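You operate a simulated robot arm through the tools that you are given. There is no shell and no other tool.

You run a simulated two-armed robot. Do the job below in one go: nothing can be reset, and whatever is moved stays where it is left.

TASK
Shut cover three, tighten its knob, unlock, and prove the stop button.
Fine: pin out, switch on, start, let it run a moment, then stop it.

The check looks at the end state, three seconds after you hand in, the way a careful person would. Anything else that was tipped, shoved, dropped, spilled or broken makes it a failure. Lids that push on must go on centred and level and be pressed home; caps that screw on are set level and turned clockwise until they are tight.

THE ROBOT
Two 6-joint arms with two-finger grippers on one trunk that stands fixed in place. Base frame: the origin is at the foot of the trunk, x ahead of it, y to its left, z up. Units: cm, rad, N and s.
The left shoulder is at [3, 17.8, 126.3], the right one opposite. With the tool pointing down near the work surface each hand reaches from about 60 to 66 cm from the base axis, measured 20 degrees to its own side. Payload 2.54 kg a hand.
The tool frame of a hand sits at the grasp point between the pads (the TCP): z along the fingers, y along the line on which they close. The tips reach 3 cm beyond it. The gripper opens to 11.6 cm. The gripper's body begins 9.5 cm behind the TCP.
Orientation is told as [roll, pitch, yaw] about the base's x, y, z axes, in that order, counted from this pose: with the fingers straight down and closing along the base's y, the tool's x points along the base's -x, its y along +y and its z along -z.

THE INTERFACE
- The arms move only by the tool jog_arm. It takes "left_steps", "right_steps" or both (then of equal length, played together; a hand with none holds still); each is a list of rows, each a list of 6 numbers: the shift along the tool's x, y, z in units of 40 mm (1.0 is 40 mm), then the turn, a rotation vector about the tool's x, y, z in units of 6 degrees (1.0 is 6 degrees). In form: [[tx, ty, tz, rx, ry, rz], ...]. A call has 1 to 20 rows; each row shifts and turns the commanded pose from where the row before left it, along the tool's axes as they then stand. "left_grip" and "right_grip" are, for a hand that has rows, the opening in per cent of the stroke, from 0 (shut) to 100 (fully open), set as the call begins (left out, the last holds). A call with a number of a shift or a turn outside -1 to 1 is refused whole. Each row takes 0.2 s and may step no farther than 5 cm and 0.15 rad from the row before; otherwise, or with a gripper value out of range, the whole call is refused. Where a pose cannot be reached the arm comes as near as it can. A force on the tool above 60 N (or 10 N above the force at the start of the call, whichever is more), or a blocked arm, ends the call early, and 0.2 s more pass. The fingers move at their own pace (about 15.3 cm/s each) and stop on an object; they squeeze with about 33 N. The grip force told is the motor's: it shows also when the fingers shut on nothing. Time passes only in rows, and 0.2 s behind the last, so rows that do not move let the fingers close. The reply holds the time, the measured pose of the TCP, the force on the tool along the base axes, the opening and the grip force, in the units named above and with some noise, with the torque about the TCP (base axes, N m) and any sound that the robot's microphone picked up.
- Cameras (640 x 400 px; columns grow to the right, rows downward): "scene" is now at [4.96, -2.06, 200.52]; the picture's right is [-0.18, -0.98, 0.00], its down [-0.71, 0.13, -0.69] and it looks along [0.68, -0.13, -0.72] (base axes); focal length 326 px, centre (320, 200). "left" rides on the left gripper at [6.9, 1.5, -12.2] in its tool frame; the picture's right is [-0.21, 0.98, 0.00], its down [-0.83, -0.18, -0.53] and it looks along [-0.52, -0.11, 0.85] (tool axes); focal length 251 px, centre (320, 200). "right" rides on the right gripper at [6.9, -1.5, -12.2] in its tool frame; the picture's right is [0.21, 0.98, 0.00], its down [-0.83, 0.18, -0.53] and it looks along [-0.52, 0.11, 0.85] (tool axes); focal length 251 px, centre (320, 200). There is no depth. A picture from a camera that has moved, and an enlarged one, comes with that camera's place and axes in the base frame and with its lens. The place of the scene camera against the robot may be out by one fixed shift of up to 1.8 cm in any direction.
- get_image(camera): a new picture of that camera. No time passes.
- slide_trunk(by): slides the trunk up (or, below 0, down) by that many cm; the arms and the scene camera ride with it, the base frame stays. It gives what a move gives, with no picture.
- turn_head(pan, tilt): turns the head with the scene camera to pan (to the left, within 2.496 rad either way) and tilt (down, from -0.506 to 1.204), counted from straight ahead of the robot. It gives what a move gives.
- zoom(camera, box): a new picture of the part [left, top, right, bottom] of that camera's present view, enlarged. No time passes.
- sign_off(): hands the job in; it is judged then, once.

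Nothing tells you positions but the pictures and the camera data. Unless the task says otherwise, let go and move clear before handing in.

The tools are called after ">>>" as name(argument=value, ...) on one line, values as JSON. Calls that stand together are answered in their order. jog_arm: Moves the arms, as the interface text tells. Its arguments: {"type":"object","properties":{"left_steps":{"type":"array","items":{"type":"array","items":{"type":"number"}}},"left_grip":{"type":"number"},"right_steps":{"type":"array","items":{"type":"array","items":{"type":"number"}}},"right_grip":{"type":"number"}},"required":[]} The other tools are called the same way: slide_trunk (by) slides the trunk up or down; turn_head (pan, tilt) turns the head that bears the scene camera; get_image (camera) takes a picture; zoom (camera, box) takes an enlarged picture of a part of a camera's view; sign_off () hands the job in.

At the start:

```text
time: 0.0
left_tcp_pos: [48.03, 19.2, 156.52]
left_ee_rot: [0.0, 0.0, 0.0]
left_force: [0.3, -0.1, 0.9]
left_ft_torque: [-0.05, -0.01, 0.0]
left_width: 11.59
left_grasp_force: 0.1
right_tcp_pos: [44.7, -21.45, 157.93]
right_ee_rot: [0.001, 0.0, 0.001]
right_force: [-0.3, -1.0, 0.7]
right_ft_torque: [-0.01, 0.01, 0.03]
right_width: 11.61
right_grasp_force: 0.0
trunk travel left (down, up): [-47.5, 6.5]
head pan, tilt: [-0.185, 0.81]
```

scene: 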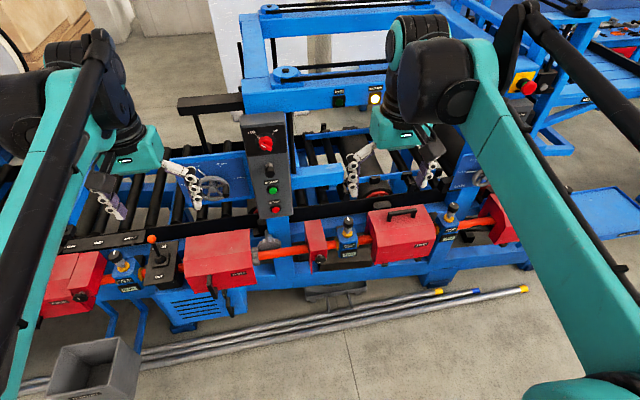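
right: 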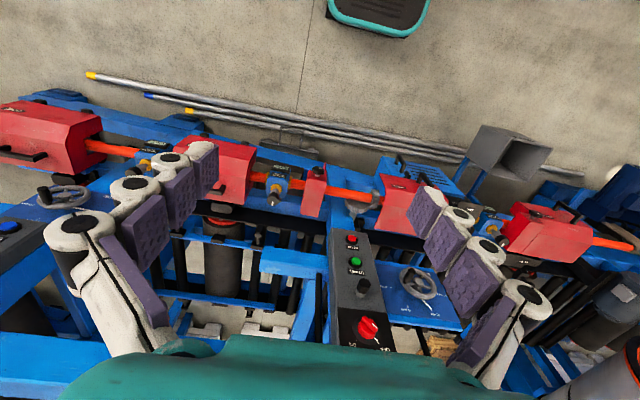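
left: 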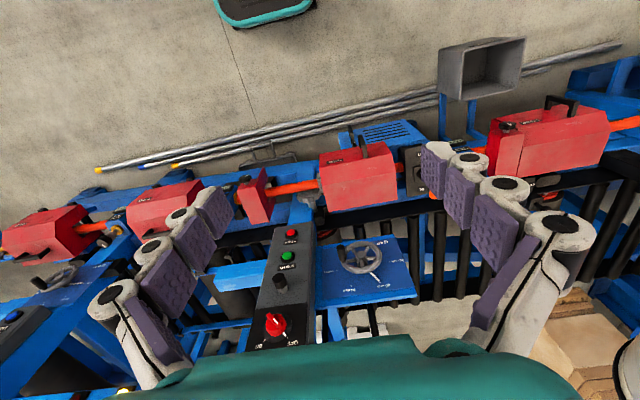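

I see a long blue roller machine with red covers along an orange shaft, and a control column with a red rotary switch, a black knob, and green and red buttons. First I'll zoom in to read the labels and find cover three.

>>> zoom(camera="scene", box=[220, 100, 380, 220])

>>> zoom(camera="scene", box=[40, 200, 280, 330])

>>> zoom(camera="scene", box=[250, 180, 530, 300])

>>> zoom(camera="left", box=[220, 120, 440, 360])

>>> zoom(camera="right", box=[230, 130, 470, 370])

```text
3.33 times, centred on (300, 160) of scene
camera zoom: at [4.96, -2.06, 200.52], right [-0.18, -0.98, 0.0], down [-0.71, 0.13, -0.69], along [0.68, -0.13, -0.72], focal length 1086 px, centre (387, 333)
```

zoom: 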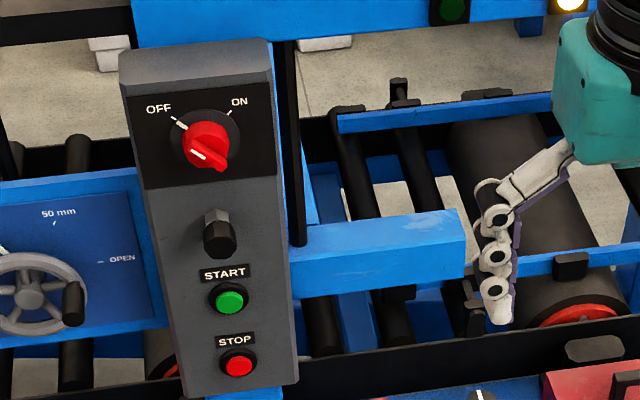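

```text
2.67 times, centred on (160, 265) of scene
camera zoom: at [4.96, -2.06, 200.52], right [-0.18, -0.98, 0.0], down [-0.71, 0.13, -0.69], along [0.68, -0.13, -0.72], focal length 868 px, centre (747, 27)
```

zoom: 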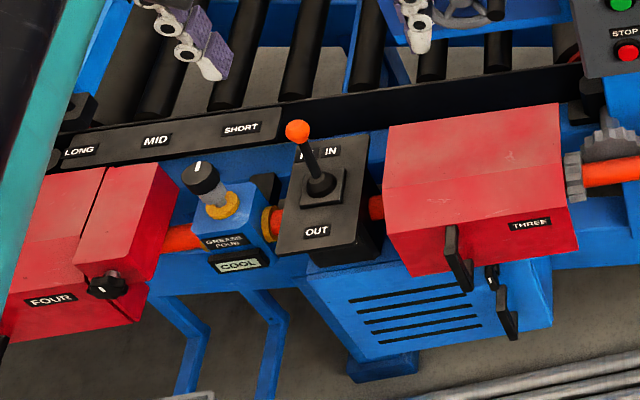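

```text
2.29 times, centred on (390, 240) of scene
camera zoom: at [4.96, -2.06, 200.52], right [-0.18, -0.98, 0.0], down [-0.71, 0.13, -0.69], along [0.68, -0.13, -0.72], focal length 744 px, centre (160, 109)
```

zoom: 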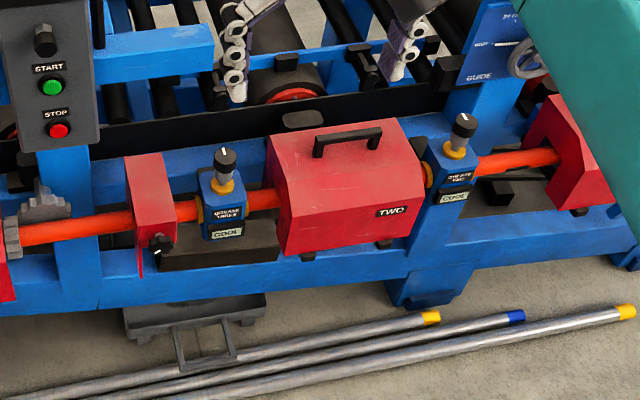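

```text
1.67 times, centred on (330, 240) of left
camera zoom: at [41.18, 20.81, 168.77], right [0.21, 0.98, 0.0], down [0.83, -0.18, 0.53], along [0.52, -0.11, -0.85], focal length 419 px, centre (303, 133)
```

zoom: 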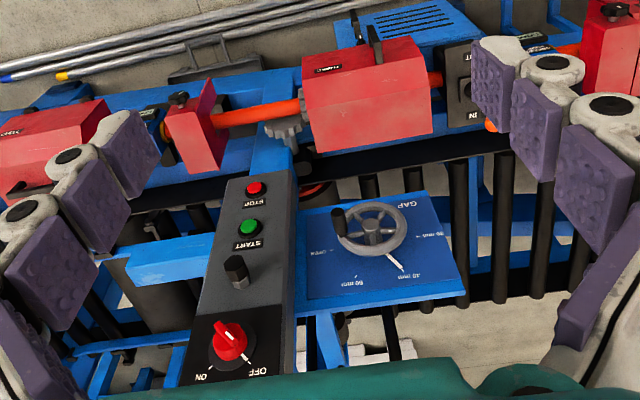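

```text
1.67 times, centred on (350, 250) of right
camera zoom: at [37.84, -22.86, 170.15], right [-0.21, 0.98, 0.0], down [0.83, 0.18, 0.53], along [0.52, 0.11, -0.85], focal length 419 px, centre (270, 117)
```

zoom: 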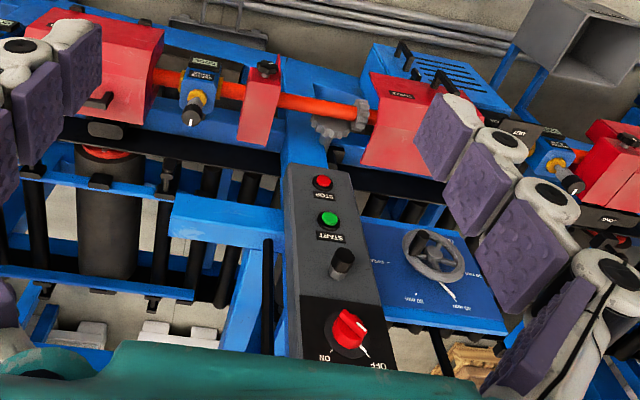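

The covers sit nearer to me than the control column, and cover THREE seems to be slid away from its end plate with the gear exposed. I'll zoom in closely on the cover, lever, knob and signals.

>>> zoom(camera="scene", box=[130, 215, 290, 315])

>>> zoom(camera="scene", box=[240, 205, 370, 285])

>>> zoom(camera="scene", box=[310, 70, 410, 130])

>>> zoom(camera="left", box=[300, 80, 460, 220])

>>> zoom(camera="right", box=[280, 140, 440, 260])

>>> zoom(camera="left", box=[220, 120, 340, 240])

```text
4.00 times, centred on (210, 265) of scene
camera zoom: at [4.96, -2.06, 200.52], right [-0.18, -0.98, 0.0], down [-0.71, 0.13, -0.69], along [0.68, -0.13, -0.72], focal length 1303 px, centre (760, -60)
```

zoom: 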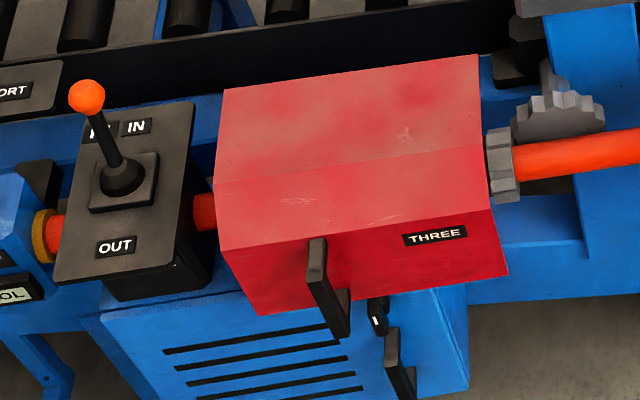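

```text
4.92 times, centred on (305, 245) of scene
camera zoom: at [4.96, -2.06, 200.52], right [-0.18, -0.98, 0.0], down [-0.71, 0.13, -0.69], along [0.68, -0.13, -0.72], focal length 1604 px, centre (394, -22)
```

zoom: 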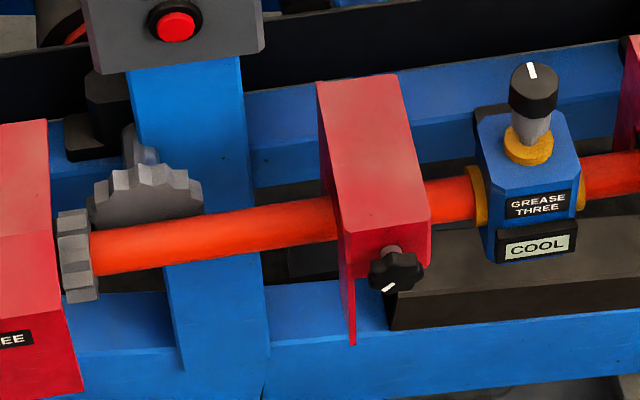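

```text
6.40 times, centred on (360, 100) of scene
camera zoom: at [4.96, -2.06, 200.52], right [-0.18, -0.98, 0.0], down [-0.71, 0.13, -0.69], along [0.68, -0.13, -0.72], focal length 2084 px, centre (64, 840)
```

zoom: 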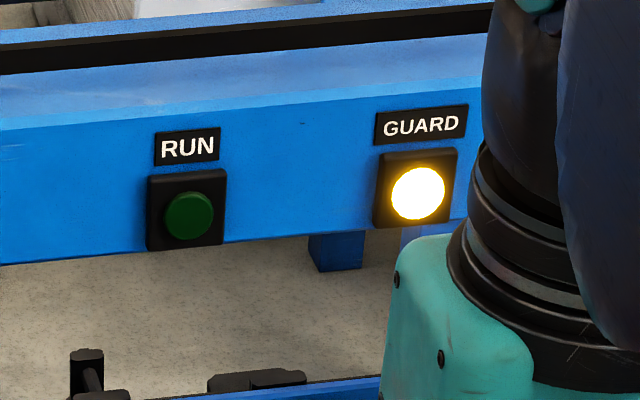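

```text
2.86 times, centred on (380, 150) of left
camera zoom: at [41.18, 20.81, 168.77], right [0.21, 0.98, 0.0], down [0.83, -0.18, 0.53], along [0.52, -0.11, -0.85], focal length 718 px, centre (149, 343)
```

zoom: 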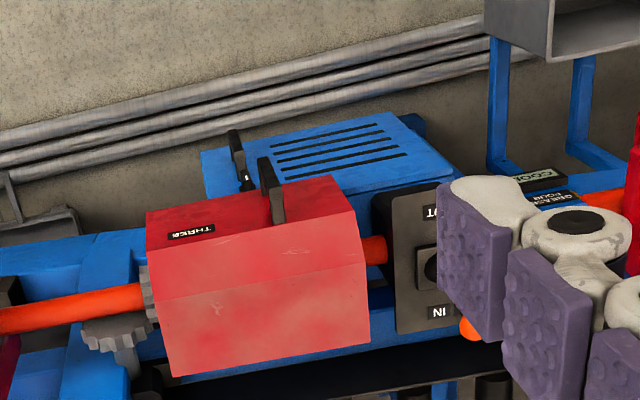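

```text
3.33 times, centred on (360, 200) of right
camera zoom: at [37.84, -22.86, 170.15], right [-0.21, 0.98, 0.0], down [0.83, 0.18, 0.53], along [0.52, 0.11, -0.85], focal length 838 px, centre (187, 200)
```

zoom: 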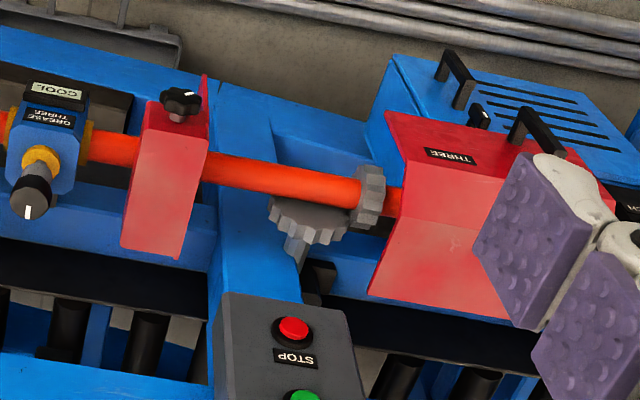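

```text
3.33 times, centred on (280, 180) of left
camera zoom: at [41.18, 20.81, 168.77], right [0.21, 0.98, 0.0], down [0.83, -0.18, 0.53], along [0.52, -0.11, -0.85], focal length 838 px, centre (453, 267)
```

zoom: 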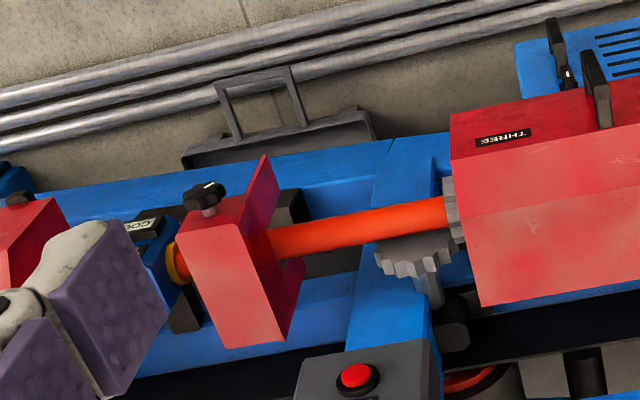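

Cover THREE is a sliding box with a handle on its front. Its fixed end plate, with the clamp knob, is on its right, and the gear in between is exposed. I'll compare it with the other covers' closed state and look at the rest of the scene.

>>> zoom(camera="scene", box=[30, 230, 150, 320])

>>> zoom(camera="scene", box=[350, 185, 530, 285])

>>> zoom(camera="right", box=[0, 80, 240, 240])

>>> zoom(camera="left", box=[460, 60, 640, 200])

>>> zoom(camera="scene", box=[480, 0, 640, 110])

>>> zoom(camera="scene", box=[170, 130, 300, 220])

```text
4.44 times, centred on (90, 275) of scene
camera zoom: at [4.96, -2.06, 200.52], right [-0.18, -0.98, 0.0], down [-0.71, 0.13, -0.69], along [0.68, -0.13, -0.72], focal length 1448 px, centre (1342, -133)
```

zoom: 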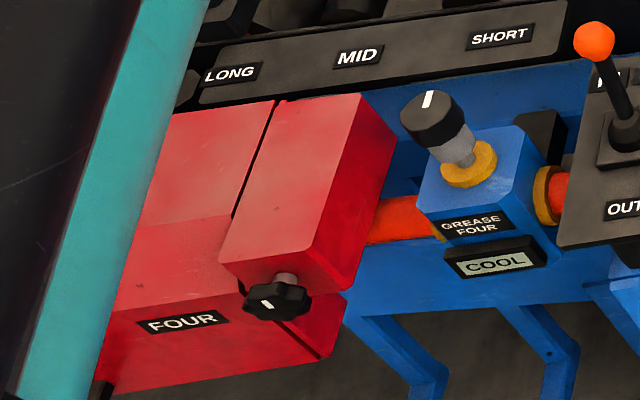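

```text
3.56 times, centred on (440, 235) of scene
camera zoom: at [4.96, -2.06, 200.52], right [-0.18, -0.98, 0.0], down [-0.71, 0.13, -0.69], along [0.68, -0.13, -0.72], focal length 1158 px, centre (-107, 76)
```

zoom: 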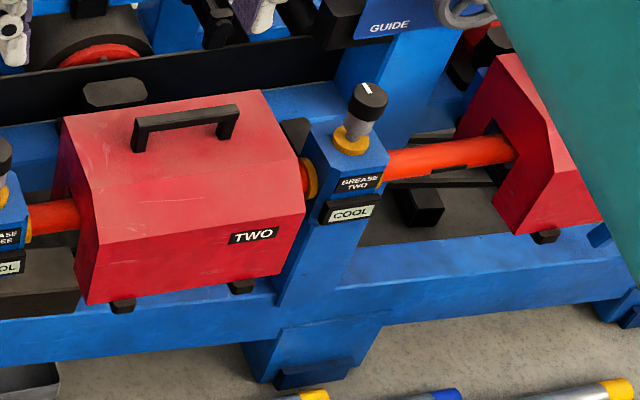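

```text
2.50 times, centred on (120, 160) of right
camera zoom: at [37.84, -22.86, 170.15], right [-0.21, 0.98, 0.0], down [0.83, 0.18, 0.53], along [0.52, 0.11, -0.85], focal length 629 px, centre (820, 300)
```

zoom: 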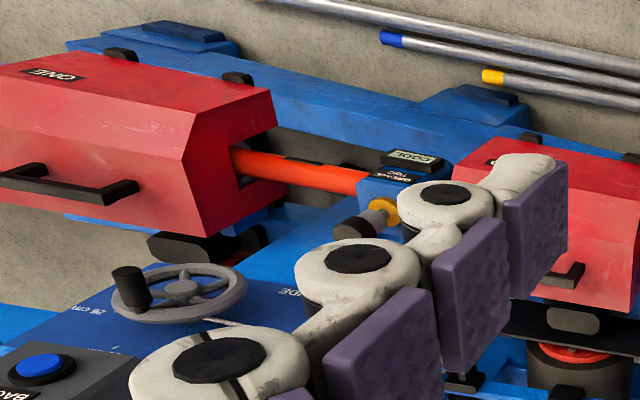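

```text
2.86 times, centred on (550, 130) of left
camera zoom: at [41.18, 20.81, 168.77], right [0.21, 0.98, 0.0], down [0.83, -0.18, 0.53], along [0.52, -0.11, -0.85], focal length 718 px, centre (-337, 400)
```

zoom: 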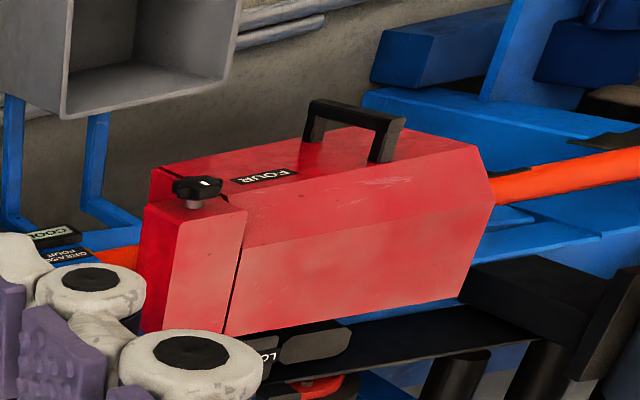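

```text
3.64 times, centred on (560, 55) of scene
camera zoom: at [4.96, -2.06, 200.52], right [-0.18, -0.98, 0.0], down [-0.71, 0.13, -0.69], along [0.68, -0.13, -0.72], focal length 1184 px, centre (-553, 727)
```

zoom: 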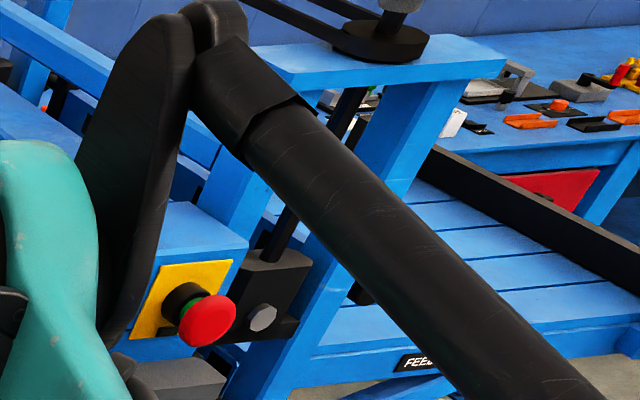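

```text
4.44 times, centred on (235, 175) of scene
camera zoom: at [4.96, -2.06, 200.52], right [-0.18, -0.98, 0.0], down [-0.71, 0.13, -0.69], along [0.68, -0.13, -0.72], focal length 1448 px, centre (698, 311)
```

zoom: 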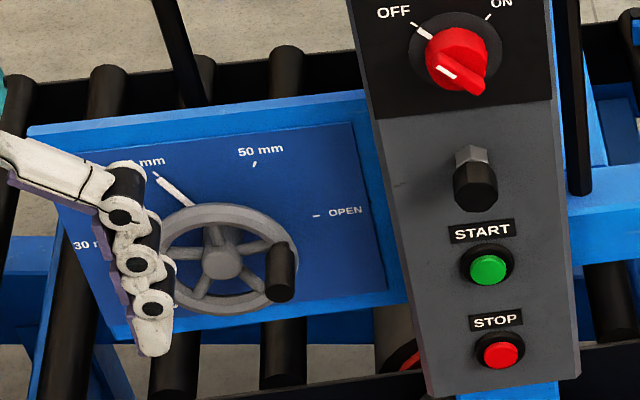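

Cover THREE's box spans roughly y=12.6 to 39 with its front face at x≈79, and the fixed end flange is near y=-11.7. It therefore has to slide about 24 cm towards -y. I'll zoom in on the handle, knob, lever and switch to measure them.

>>> zoom(camera="scene", box=[185, 255, 265, 305])

>>> zoom(camera="left", box=[310, 110, 410, 180])

>>> zoom(camera="right", box=[370, 140, 450, 200])

>>> zoom(camera="scene", box=[140, 220, 200, 290])

>>> zoom(camera="scene", box=[240, 115, 300, 165])

>>> zoom(camera="left", box=[240, 300, 330, 360])

>>> zoom(camera="right", box=[300, 150, 340, 190])

>>> zoom(camera="left", box=[220, 150, 290, 200])

```text
8.00 times, centred on (225, 280) of scene
camera zoom: at [4.96, -2.06, 200.52], right [-0.18, -0.98, 0.0], down [-0.71, 0.13, -0.69], along [0.68, -0.13, -0.72], focal length 2606 px, centre (1080, -440)
```

zoom: 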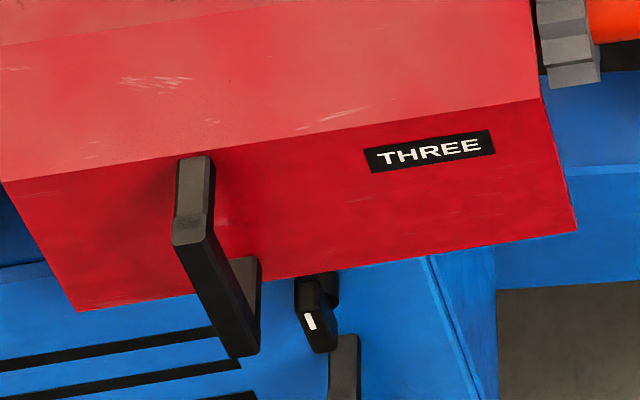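

```text
5.71 times, centred on (360, 145) of left
camera zoom: at [41.18, 20.81, 168.77], right [0.21, 0.98, 0.0], down [0.83, -0.18, 0.53], along [0.52, -0.11, -0.85], focal length 1437 px, centre (91, 514)
```

zoom: 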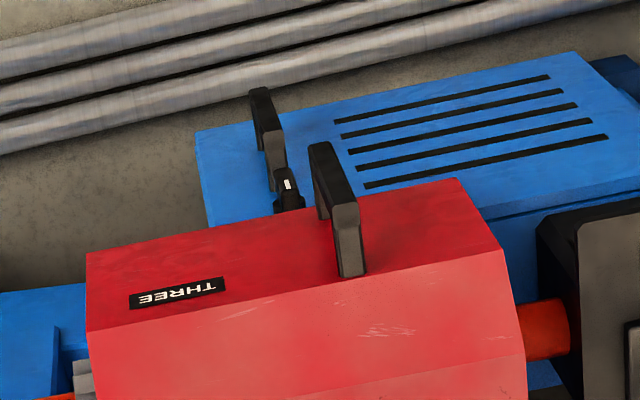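

```text
6.67 times, centred on (410, 170) of right
camera zoom: at [37.84, -22.86, 170.15], right [-0.21, 0.98, 0.0], down [0.83, 0.18, 0.53], along [0.52, 0.11, -0.85], focal length 1676 px, centre (-280, 400)
```

zoom: 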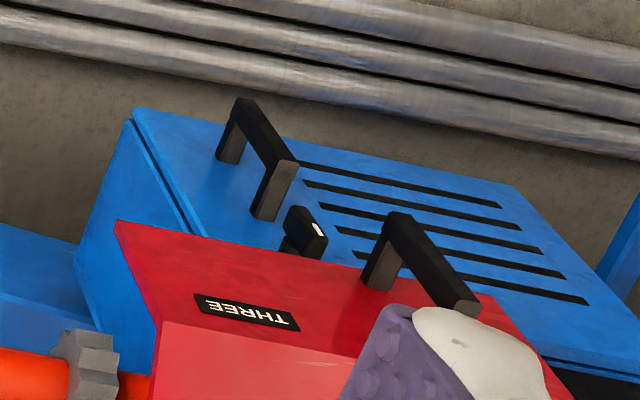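

```text
5.71 times, centred on (170, 255) of scene
camera zoom: at [4.96, -2.06, 200.52], right [-0.18, -0.98, 0.0], down [-0.71, 0.13, -0.69], along [0.68, -0.13, -0.72], focal length 1861 px, centre (1177, -114)
```

zoom: 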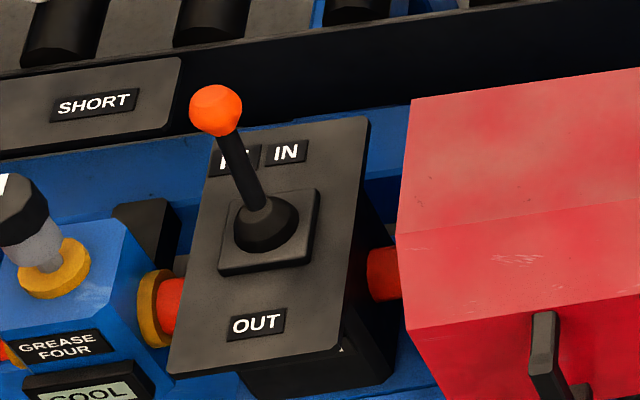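

```text
8.00 times, centred on (270, 140) of scene
camera zoom: at [4.96, -2.06, 200.52], right [-0.18, -0.98, 0.0], down [-0.71, 0.13, -0.69], along [0.68, -0.13, -0.72], focal length 2606 px, centre (720, 680)
```

zoom: 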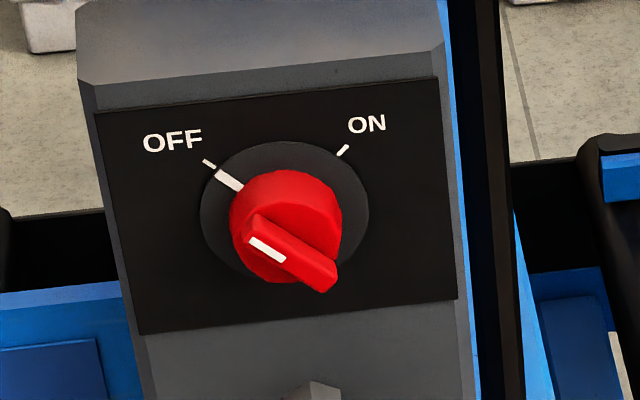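

```text
6.67 times, centred on (285, 330) of left
camera zoom: at [41.18, 20.81, 168.77], right [0.21, 0.98, 0.0], down [0.83, -0.18, 0.53], along [0.52, -0.11, -0.85], focal length 1676 px, centre (553, -667)
```

zoom: 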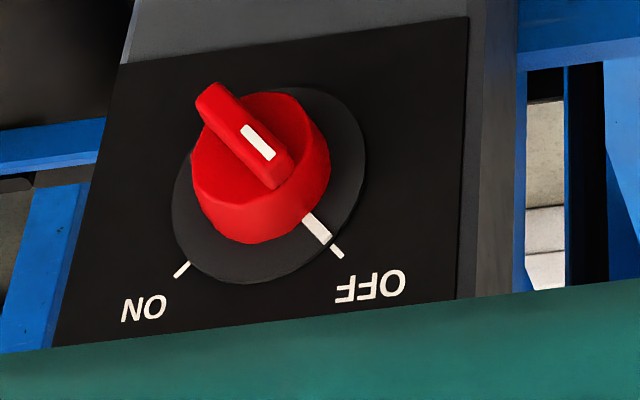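

```text
10.00 times, centred on (320, 170) of right
camera zoom: at [37.84, -22.86, 170.15], right [-0.21, 0.98, 0.0], down [0.83, 0.18, 0.53], along [0.52, 0.11, -0.85], focal length 2514 px, centre (320, 500)
```

zoom: 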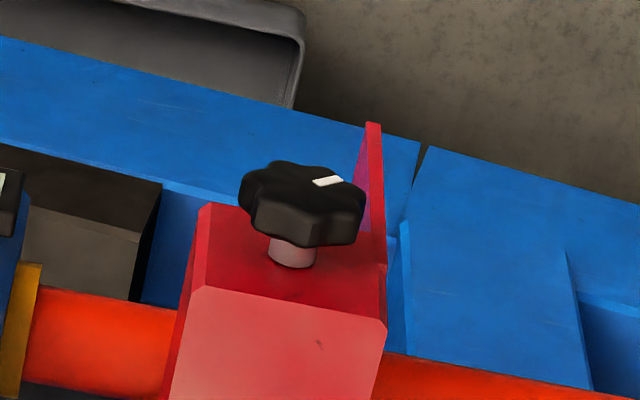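

```text
8.00 times, centred on (255, 175) of left
camera zoom: at [41.18, 20.81, 168.77], right [0.21, 0.98, 0.0], down [0.83, -0.18, 0.53], along [0.52, -0.11, -0.85], focal length 2012 px, centre (840, 400)
```

zoom: 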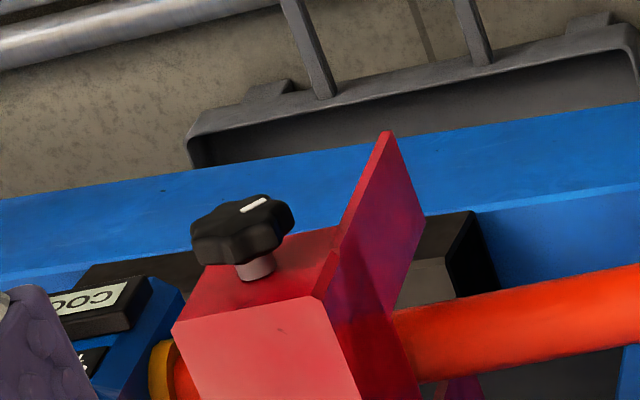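

The handle bar is vertical at about [75, 30, 71–82.6], the clamp knob is at about [77, -15.3, 85.5] facing me, and the panel controls face me near x≈92, y≈0. Next I'll turn the left hand so its fingers point forward, staying in free space and moving slightly forward and down.

>>> jog_arm(left_steps=[[-0.25, 0, 0.25, 0, -1, 0], [-0.2225, 0, 0.2748, 0, -1, 0], [-0.1926, 0, 0.2965, 0, -1, 0], [-0.1605, 0, 0.315, 0, -1, 0], [-0.1267, 0, 0.33, 0, -1, 0], [-0.0915, 0, 0.3415, 0, -1, 0], [-0.0553, 0, 0.3492, 0, -1, 0], [-0.0185, 0, 0.3531, 0, -1, 0], [0.0185, 0, 0.3531, 0, -1, 0], [0.0553, 0, 0.3492, 0, -1, 0], [0.0915, 0, 0.3415, 0, -1, 0], [0.1267, 0, 0.33, 0, -1, 0], [0.1605, 0, 0.315, 0, -1, 0], [0.1926, 0, 0.2965, 0, -1, 0], [0.2225, 0, 0.2748, 0, -1, 0]])

```text
time: 3.2
left_tcp_pos: [62.93, 19.1, 141.89]
left_ee_rot: [-0.006, -1.533, -0.001]
left_force: [-0.3, 0.2, 0.1]
left_ft_torque: [0.04, 0.0, 0.01]
left_width: 11.6
left_grasp_force: 0.0
left hand out of reach, approached as far as the arm can: row 15
right_tcp_pos: [44.73, -21.47, 157.92]
right_ee_rot: [0.0, 0.0, 0.0]
right_force: [0.1, -0.2, 0.5]
right_ft_torque: [0.01, 0.01, -0.01]
right_width: 11.6
right_grasp_force: 0.1
trunk travel left (down, up): [-47.5, 6.5]
head pan, tilt: [-0.185, 0.81]
```

The left hand points nearly straight forward now and met a reach limit at about 88°. I'll check the view from both cameras.

>>> get_image(camera="scene")

>>> get_image(camera="left")

```text
taken
camera scene: at [5.1, -2.04, 200.51], right [-0.18, -0.98, 0.0], down [-0.71, 0.13, -0.69], along [0.68, -0.13, -0.73], focal length 326 px, centre (320, 200)
```

scene: 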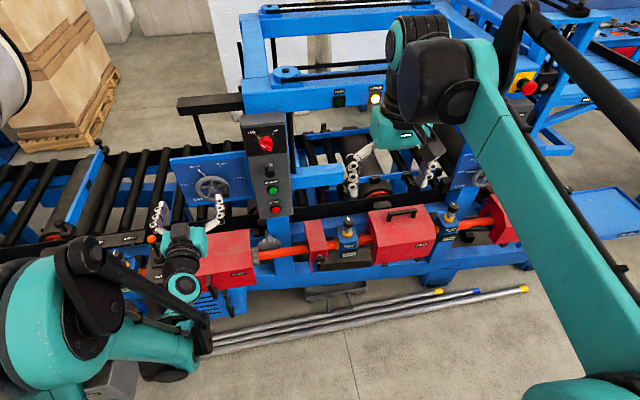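

```text
taken
camera left: at [50.45, 20.71, 135.49], right [0.01, 0.98, 0.21], down [-0.5, -0.18, 0.84], along [0.86, -0.12, 0.49], focal length 251 px, centre (320, 200)
```

left: 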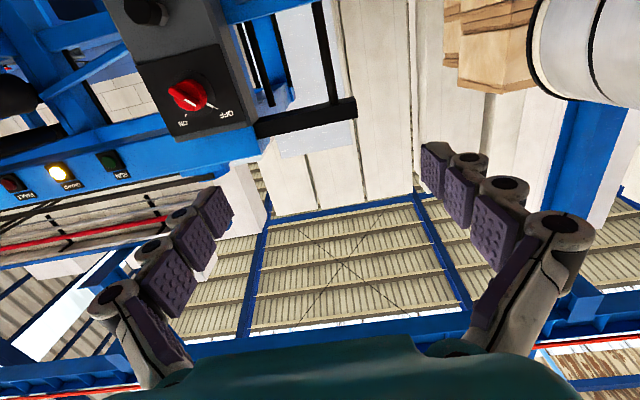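

The left hand is clear of the machine. I'll lower the trunk in stages to bring the hand to the height of the cover handle.

>>> slide_trunk(by=-30)

>>> get_image(camera="scene")

>>> get_image(camera="left")

>>> get_image(camera="right")

```text
time: 6.2
left_tcp_pos: [62.74, 19.16, 111.92]
left_ee_rot: [-0.001, -1.534, -0.007]
left_force: [-0.5, 0.3, -0.3]
left_ft_torque: [0.0, 0.03, 0.03]
left_width: 11.61
left_grasp_force: 0.1
right_tcp_pos: [44.67, -21.43, 127.9]
right_ee_rot: [0.001, -0.001, 0.0]
right_force: [-0.4, -0.8, 0.5]
right_ft_torque: [-0.02, 0.05, 0.01]
right_width: 11.58
right_grasp_force: 0.0
trunk travel left (down, up): [-17.5, 36.5]
head pan, tilt: [-0.185, 0.81]
```

```text
taken
camera scene: at [4.94, -2.06, 170.53], right [-0.18, -0.98, 0.0], down [-0.71, 0.13, -0.69], along [0.68, -0.13, -0.72], focal length 326 px, centre (320, 200)
```

scene: 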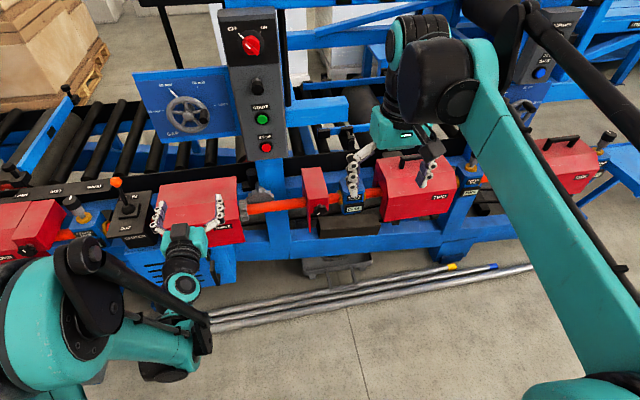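

```text
taken
camera left: at [50.33, 20.69, 105.58], right [0.01, 0.98, 0.21], down [-0.5, -0.18, 0.84], along [0.86, -0.12, 0.49], focal length 251 px, centre (320, 200)
```

left: 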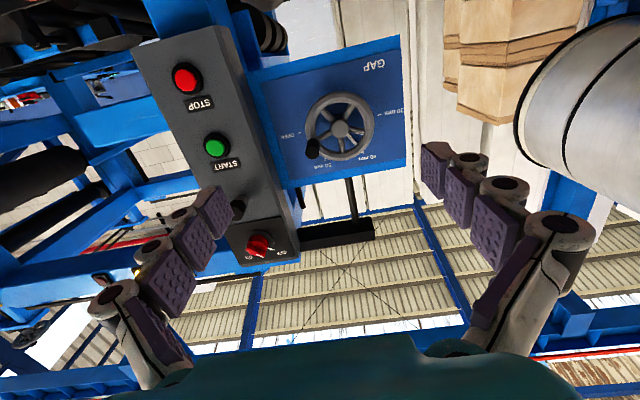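

```text
taken
camera right: at [37.83, -22.86, 140.16], right [-0.21, 0.98, 0.0], down [0.83, 0.18, 0.53], along [0.52, 0.11, -0.85], focal length 251 px, centre (320, 200)
```

right: 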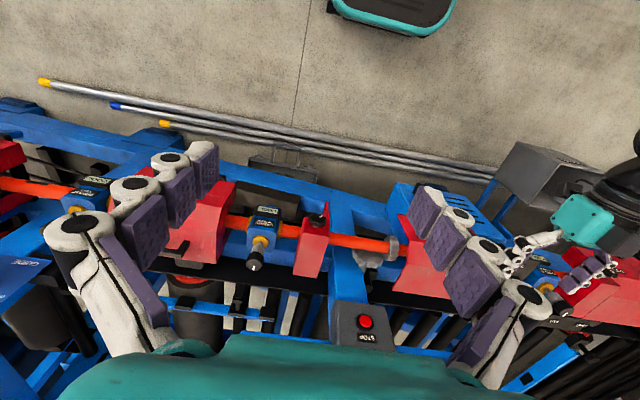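

The hand is clear. I'll lower the trunk a further 15 cm, then bring the left hand down and across to stand in front of the cover handle.

>>> slide_trunk(by=-15)

>>> jog_arm(left_steps=[[0.5, 0.35, 0, 0, 0, 0], [0.5, 0.35, 0, 0, 0, 0], [0.5, 0.35, 0, 0, 0, 0], [0.5, 0.35, 0, 0, 0, 0], [0.5, 0.35, 0, 0, 0, 0], [0.5, 0.35, 0, 0, 0, 0], [0.5, 0.3, 0, 0, 0, 0], [0.5, 0.3, 0, 0, 0, 0], [0.5, 0, 0, 0, 0, 0], [0.5, 0, 0, 0, 0, 0]], left_grip=60)

>>> get_image(camera="scene")

>>> get_image(camera="left")

>>> get_image(camera="right")

```text
time: 8.0
left_tcp_pos: [62.73, 19.03, 97.04]
left_ee_rot: [-0.001, -1.534, -0.005]
left_force: [-0.7, -0.3, -1.0]
left_ft_torque: [0.03, 0.01, -0.03]
left_width: 11.59
left_grasp_force: 0.0
right_tcp_pos: [44.68, -21.41, 112.97]
right_ee_rot: [0.0, 0.0, -0.001]
right_force: [0.9, 1.0, -1.1]
right_ft_torque: [-0.02, -0.02, 0.01]
right_width: 11.6
right_grasp_force: 0.0
trunk travel left (down, up): [-2.5, 51.5]
head pan, tilt: [-0.185, 0.81]
```

```text
time: 10.2
left_tcp_pos: [70.42, 32.01, 86.86]
left_ee_rot: [-0.01, -1.534, 0.003]
left_force: [-0.2, 0.8, 0.1]
left_ft_torque: [-0.02, 0.01, -0.01]
left_width: 6.97
left_grasp_force: 0.0
left hand out of reach, approached as far as the arm can: row 1, 2, 3, 4, 5, 6, 7, 8, 9, 10
right_tcp_pos: [44.69, -21.36, 112.9]
right_ee_rot: [-0.002, 0.0, 0.0]
right_force: [1.3, -0.6, -0.3]
right_ft_torque: [-0.01, 0.02, 0.01]
right_width: 11.61
right_grasp_force: 0.1
trunk travel left (down, up): [-2.5, 51.5]
head pan, tilt: [-0.185, 0.81]
```

```text
taken
camera scene: at [5.0, -2.03, 155.51], right [-0.18, -0.98, 0.0], down [-0.71, 0.13, -0.69], along [0.68, -0.13, -0.72], focal length 326 px, centre (320, 200)
```

scene: 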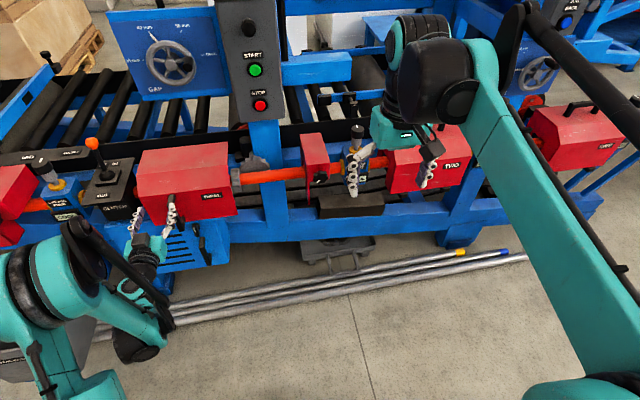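

```text
taken
camera left: at [58.0, 33.53, 80.56], right [0.01, 0.98, 0.21], down [-0.5, -0.18, 0.85], along [0.86, -0.12, 0.49], focal length 251 px, centre (320, 200)
```

left: 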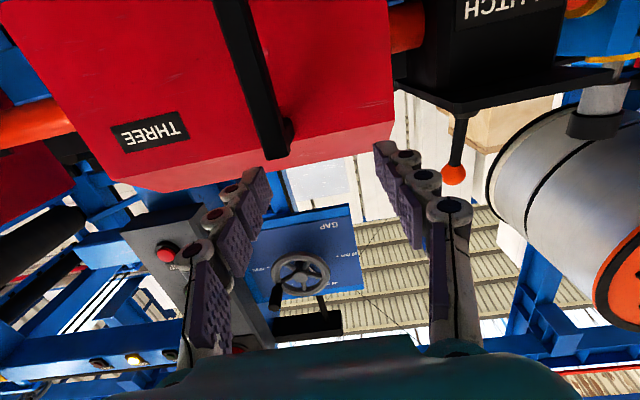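

```text
taken
camera right: at [37.87, -22.83, 125.14], right [-0.21, 0.98, 0.0], down [0.83, 0.18, 0.53], along [0.52, 0.11, -0.85], focal length 251 px, centre (320, 200)
```

right: 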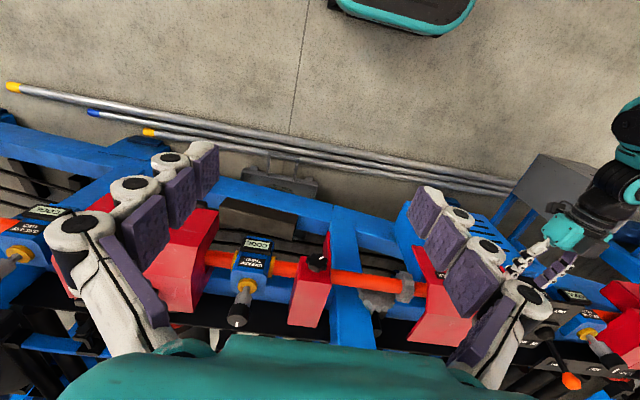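

The left hand drifted forward and up to [70.4, 32, 86.9], because a horizontal tool that close to the body and that low is out of reach. Nothing was touched. I'll make a small forward step at this safe height to learn how the commanded pose behaves.

>>> jog_arm(left_steps=[[0, 0, 0.5, 0, 0, 0]])

```text
time: 10.6
left_tcp_pos: [72.43, 31.8, 86.84]
left_ee_rot: [0.006, -1.536, -0.012]
left_force: [-1.1, 0.0, -0.1]
left_ft_torque: [0.0, 0.03, 0.0]
left_width: 6.97
left_grasp_force: 0.2
right_tcp_pos: [44.72, -21.34, 112.88]
right_ee_rot: [0.001, 0.0, 0.001]
right_force: [-0.2, 0.3, -0.9]
right_ft_torque: [0.02, 0.01, -0.01]
right_width: 11.61
right_grasp_force: 0.1
trunk travel left (down, up): [-2.5, 51.5]
head pan, tilt: [-0.185, 0.81]
```

Each call starts again from the actual pose, which is good. The handle bar is at y≈30.2, so I'll centre on it and go down in small steps with the fingers straddling the bar.

>>> jog_arm(left_steps=[[0, -0.2, 0, 0, 0, 0], [0, -0.2, 0, 0, 0, 0], [0.25, 0, 0, 0, 0, 0], [0.25, 0, 0, 0, 0, 0]])

>>> get_image(camera="left")

```text
time: 11.6
left_tcp_pos: [72.33, 30.35, 85.01]
left_ee_rot: [-0.012, -1.532, 0.007]
left_force: [-0.5, 0.7, -0.5]
left_ft_torque: [0.01, 0.02, 0.01]
left_width: 6.96
left_grasp_force: 0.0
right_tcp_pos: [44.73, -21.35, 112.92]
right_ee_rot: [0.001, 0.001, 0.0]
right_force: [-0.4, 0.0, -0.2]
right_ft_torque: [0.0, 0.01, -0.02]
right_width: 11.62
right_grasp_force: 0.1
trunk travel left (down, up): [-2.5, 51.5]
head pan, tilt: [-0.185, 0.81]
```

```text
taken
camera left: at [59.89, 32.0, 78.69], right [0.01, 0.98, 0.21], down [-0.5, -0.18, 0.85], along [0.86, -0.12, 0.49], focal length 251 px, centre (320, 200)
```

left: 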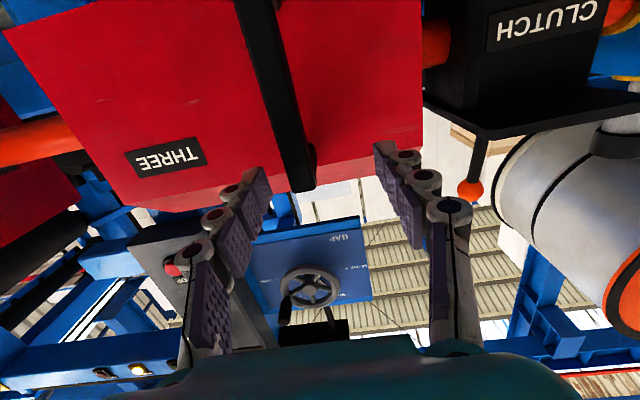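

The lever box reads "CLUTCH", so the lock pin may be a different part. I'll read the labels around it and look closely at the black plunger on the control column before going further.

>>> zoom(camera="scene", box=[60, 125, 150, 225])

>>> zoom(camera="left", box=[410, 0, 640, 220])

>>> turn_head(pan=0.0, tilt=0.4)

>>> get_image(camera="scene")

>>> zoom(camera="scene", box=[240, 60, 440, 260])

```text
4.00 times, centred on (105, 175) of scene
camera zoom: at [4.97, -2.05, 155.52], right [-0.18, -0.98, 0.0], down [-0.71, 0.13, -0.69], along [0.68, -0.13, -0.72], focal length 1303 px, centre (1180, 300)
```

zoom: 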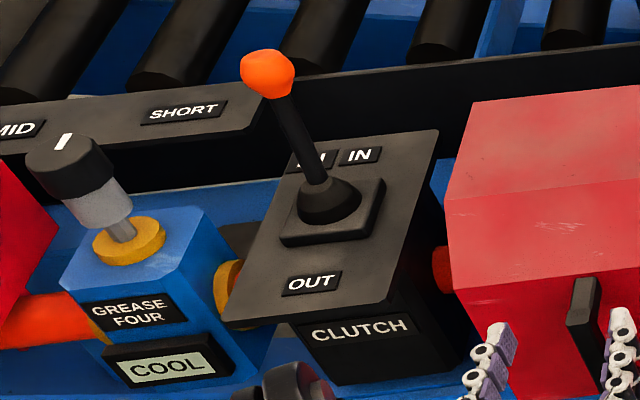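

```text
1.82 times, centred on (525, 110) of left
camera zoom: at [59.89, 32.0, 78.69], right [0.01, 0.98, 0.21], down [-0.5, -0.18, 0.85], along [0.86, -0.12, 0.49], focal length 457 px, centre (-53, 364)
```

zoom: 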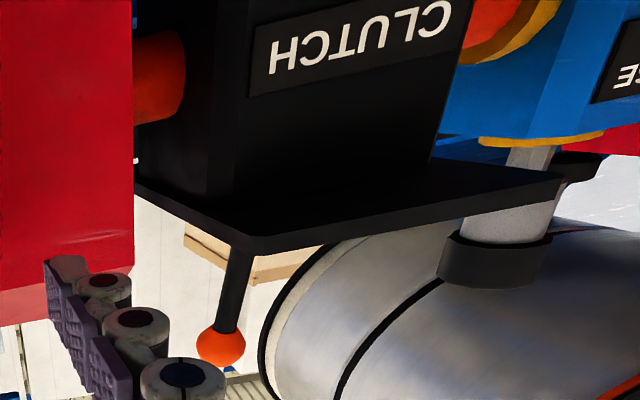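

```text
time: 12.4
left_tcp_pos: [72.23, 30.42, 85.0]
left_ee_rot: [-0.004, -1.531, -0.003]
left_force: [-0.3, 0.2, 0.6]
left_ft_torque: [0.02, -0.03, 0.02]
left_width: 6.96
left_grasp_force: 0.0
right_tcp_pos: [44.65, -21.42, 112.94]
right_ee_rot: [0.001, 0.0, 0.0]
right_force: [0.1, 0.0, -0.6]
right_ft_torque: [-0.01, 0.0, 0.02]
right_width: 11.57
right_grasp_force: 0.0
trunk travel left (down, up): [-2.5, 51.5]
head pan, tilt: [0.0, 0.4]
```

```text
taken
camera scene: at [6.34, -0.59, 159.11], right [0.0, -1.0, 0.0], down [-0.39, 0.0, -0.92], along [0.92, 0.0, -0.39], focal length 326 px, centre (320, 200)
```

scene: 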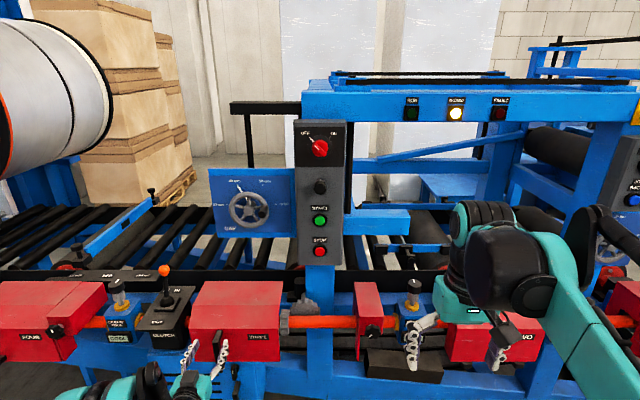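

```text
2.00 times, centred on (340, 160) of scene
camera zoom: at [6.34, -0.59, 159.11], right [0.0, -1.0, 0.0], down [-0.39, 0.0, -0.92], along [0.92, 0.0, -0.39], focal length 651 px, centre (280, 280)
```

zoom: 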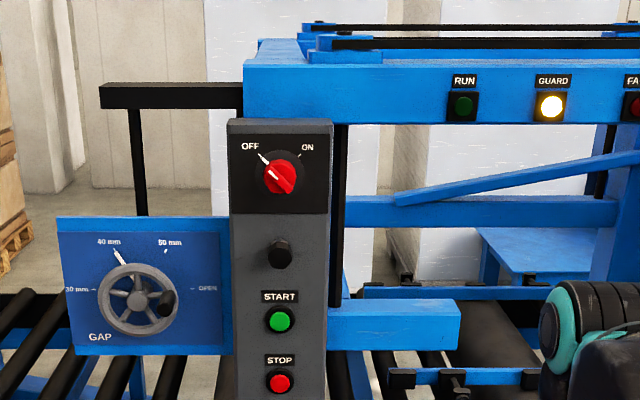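

The lever is the CLUTCH, so it isn't the pin. The unlabelled black plunger with a hex collar under the OFF/ON switch looks like the lock pin, so I'll zoom in there and scan the rest of the machine for other pins.

>>> zoom(camera="scene", box=[295, 165, 345, 205])

>>> zoom(camera="scene", box=[280, 110, 360, 270])

>>> zoom(camera="scene", box=[250, 260, 420, 400])

>>> zoom(camera="scene", box=[0, 250, 200, 400])

>>> zoom(camera="scene", box=[400, 60, 640, 260])

```text
10.00 times, centred on (320, 185) of scene
camera zoom: at [6.34, -0.59, 159.11], right [0.0, -1.0, 0.0], down [-0.39, 0.0, -0.92], along [0.92, 0.0, -0.39], focal length 3257 px, centre (320, 350)
```

zoom: 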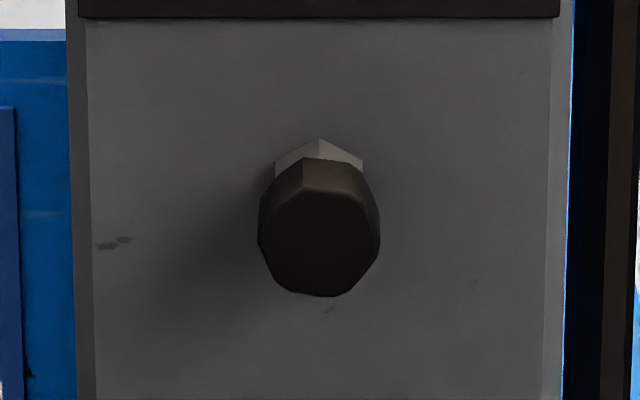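

```text
2.50 times, centred on (320, 190) of scene
camera zoom: at [6.34, -0.59, 159.11], right [0.0, -1.0, 0.0], down [-0.39, 0.0, -0.92], along [0.92, 0.0, -0.39], focal length 814 px, centre (320, 225)
```

zoom: 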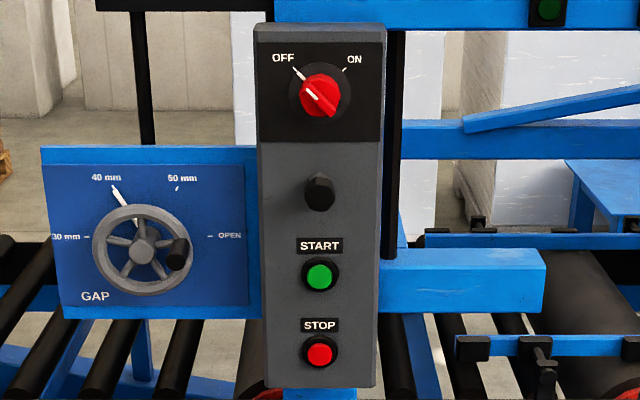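

```text
2.86 times, centred on (335, 330) of scene
camera zoom: at [6.34, -0.59, 159.11], right [0.0, -1.0, 0.0], down [-0.39, 0.0, -0.92], along [0.92, 0.0, -0.39], focal length 931 px, centre (277, -171)
```

zoom: 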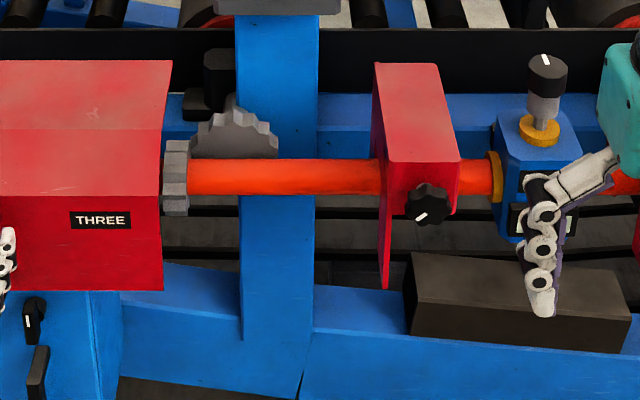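

```text
2.67 times, centred on (100, 325) of scene
camera zoom: at [6.34, -0.59, 159.11], right [0.0, -1.0, 0.0], down [-0.39, 0.0, -0.92], along [0.92, 0.0, -0.39], focal length 868 px, centre (907, -133)
```

zoom: 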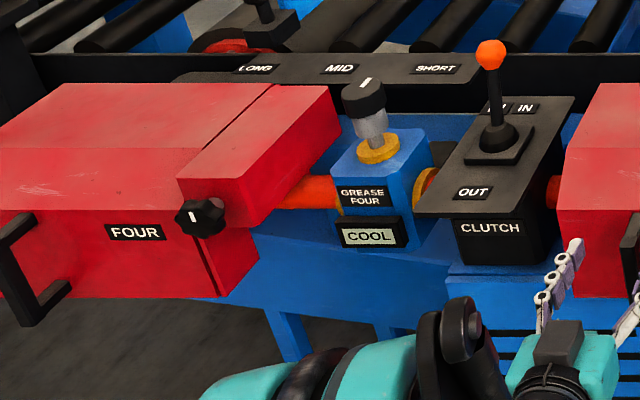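

```text
2.00 times, centred on (520, 160) of scene
camera zoom: at [6.34, -0.59, 159.11], right [0.0, -1.0, 0.0], down [-0.39, 0.0, -0.92], along [0.92, 0.0, -0.39], focal length 651 px, centre (-80, 280)
```

zoom: 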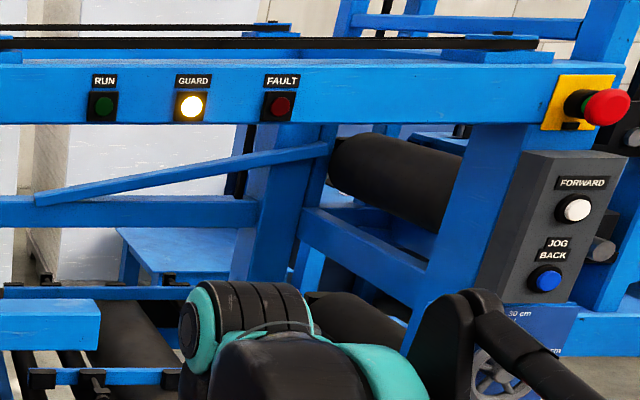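

The black plunger on the column, between the switch and START, is the only pin-like part, so I take that to be the lock pin and will leave the clutch alone. Now I'll lower the left fingers around the cover handle bar.

>>> jog_arm(left_steps=[[0.25, 0, 0, 0, 0, 0], [0.25, 0, 0, 0, 0, 0], [0.25, 0, 0, 0, 0, 0]])

>>> get_image(camera="left")

>>> get_image(camera="scene")

```text
time: 13.2
left_tcp_pos: [73.62, 30.91, 82.94]
left_ee_rot: [-0.002, -1.531, -0.006]
left_force: [-0.1, 0.1, -0.2]
left_ft_torque: [-0.03, 0.01, -0.02]
left_width: 6.95
left_grasp_force: 0.0
left hand out of reach, approached as far as the arm can: row 1, 2, 3
right_tcp_pos: [44.71, -21.41, 112.91]
right_ee_rot: [0.0, -0.001, 0.001]
right_force: [0.1, 0.1, -0.3]
right_ft_torque: [-0.02, 0.01, 0.01]
right_width: 11.6
right_grasp_force: 0.1
trunk travel left (down, up): [-2.5, 51.5]
head pan, tilt: [0.0, 0.4]
```

```text
taken
camera left: at [61.21, 32.41, 76.55], right [0.01, 0.98, 0.21], down [-0.5, -0.18, 0.85], along [0.86, -0.12, 0.49], focal length 251 px, centre (320, 200)
```

left: 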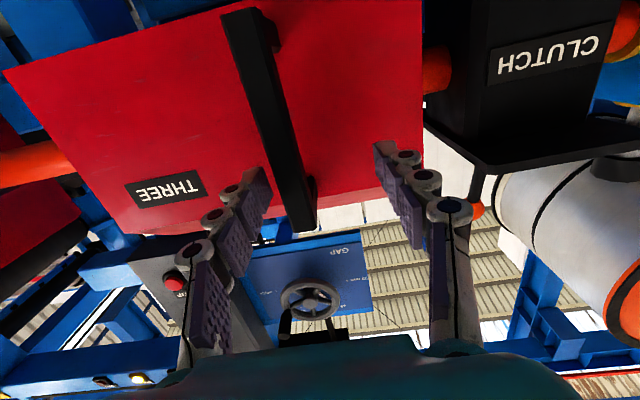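

```text
taken
camera scene: at [6.36, -0.58, 159.11], right [0.0, -1.0, 0.0], down [-0.39, 0.0, -0.92], along [0.92, 0.0, -0.39], focal length 326 px, centre (320, 200)
```

scene: 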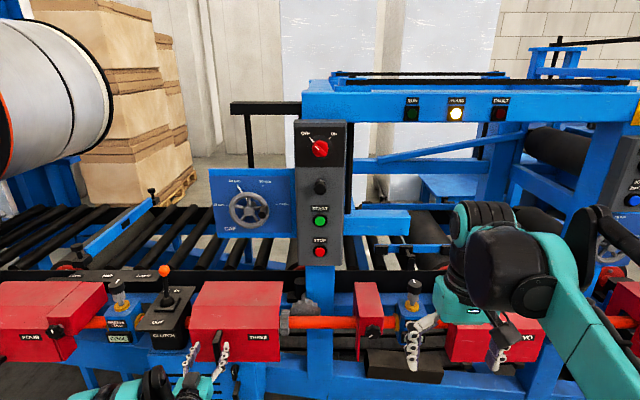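

The handle bar is between the fingers, but a fully horizontal tool sits at the edge of reach. I'll tilt the tool 30° nose-down about the TCP to gain downward reach.

>>> jog_arm(left_steps=[[0, -0.1, -0.1, 0, 1, 0], [0, -0.1, -0.1, 0, 1, 0], [0, 0, 0, 0, 1, 0], [0, 0, 0, 0, 1, 0], [0, 0, 0, 0, 1, 0]])

>>> get_image(camera="left")

```text
time: 14.4
left_tcp_pos: [72.81, 29.99, 82.88]
left_ee_rot: [0.0, -1.009, -0.008]
left_force: [-1.0, -0.8, 0.7]
left_ft_torque: [0.04, 0.01, 0.0]
left_width: 6.98
left_grasp_force: 0.0
right_tcp_pos: [44.76, -21.36, 112.87]
right_ee_rot: [0.0, 0.0, -0.001]
right_force: [-0.4, -0.6, -0.2]
right_ft_torque: [-0.01, -0.03, 0.0]
right_width: 11.58
right_grasp_force: 0.0
trunk travel left (down, up): [-2.5, 51.5]
head pan, tilt: [0.0, 0.4]
```

```text
taken
camera left: at [58.85, 31.59, 83.66], right [0.12, 0.98, 0.18], down [-0.01, -0.18, 0.98], along [0.99, -0.12, -0.01], focal length 251 px, centre (320, 200)
```

left: 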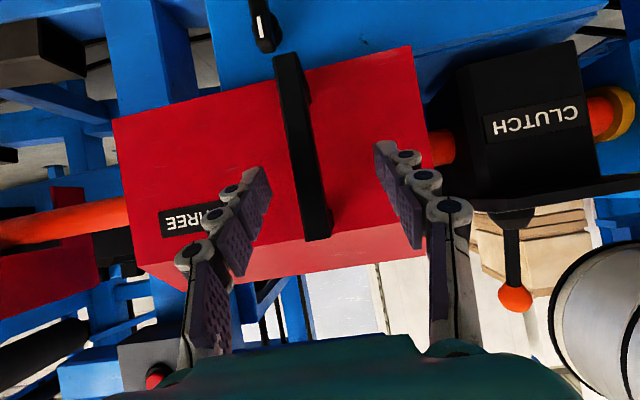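

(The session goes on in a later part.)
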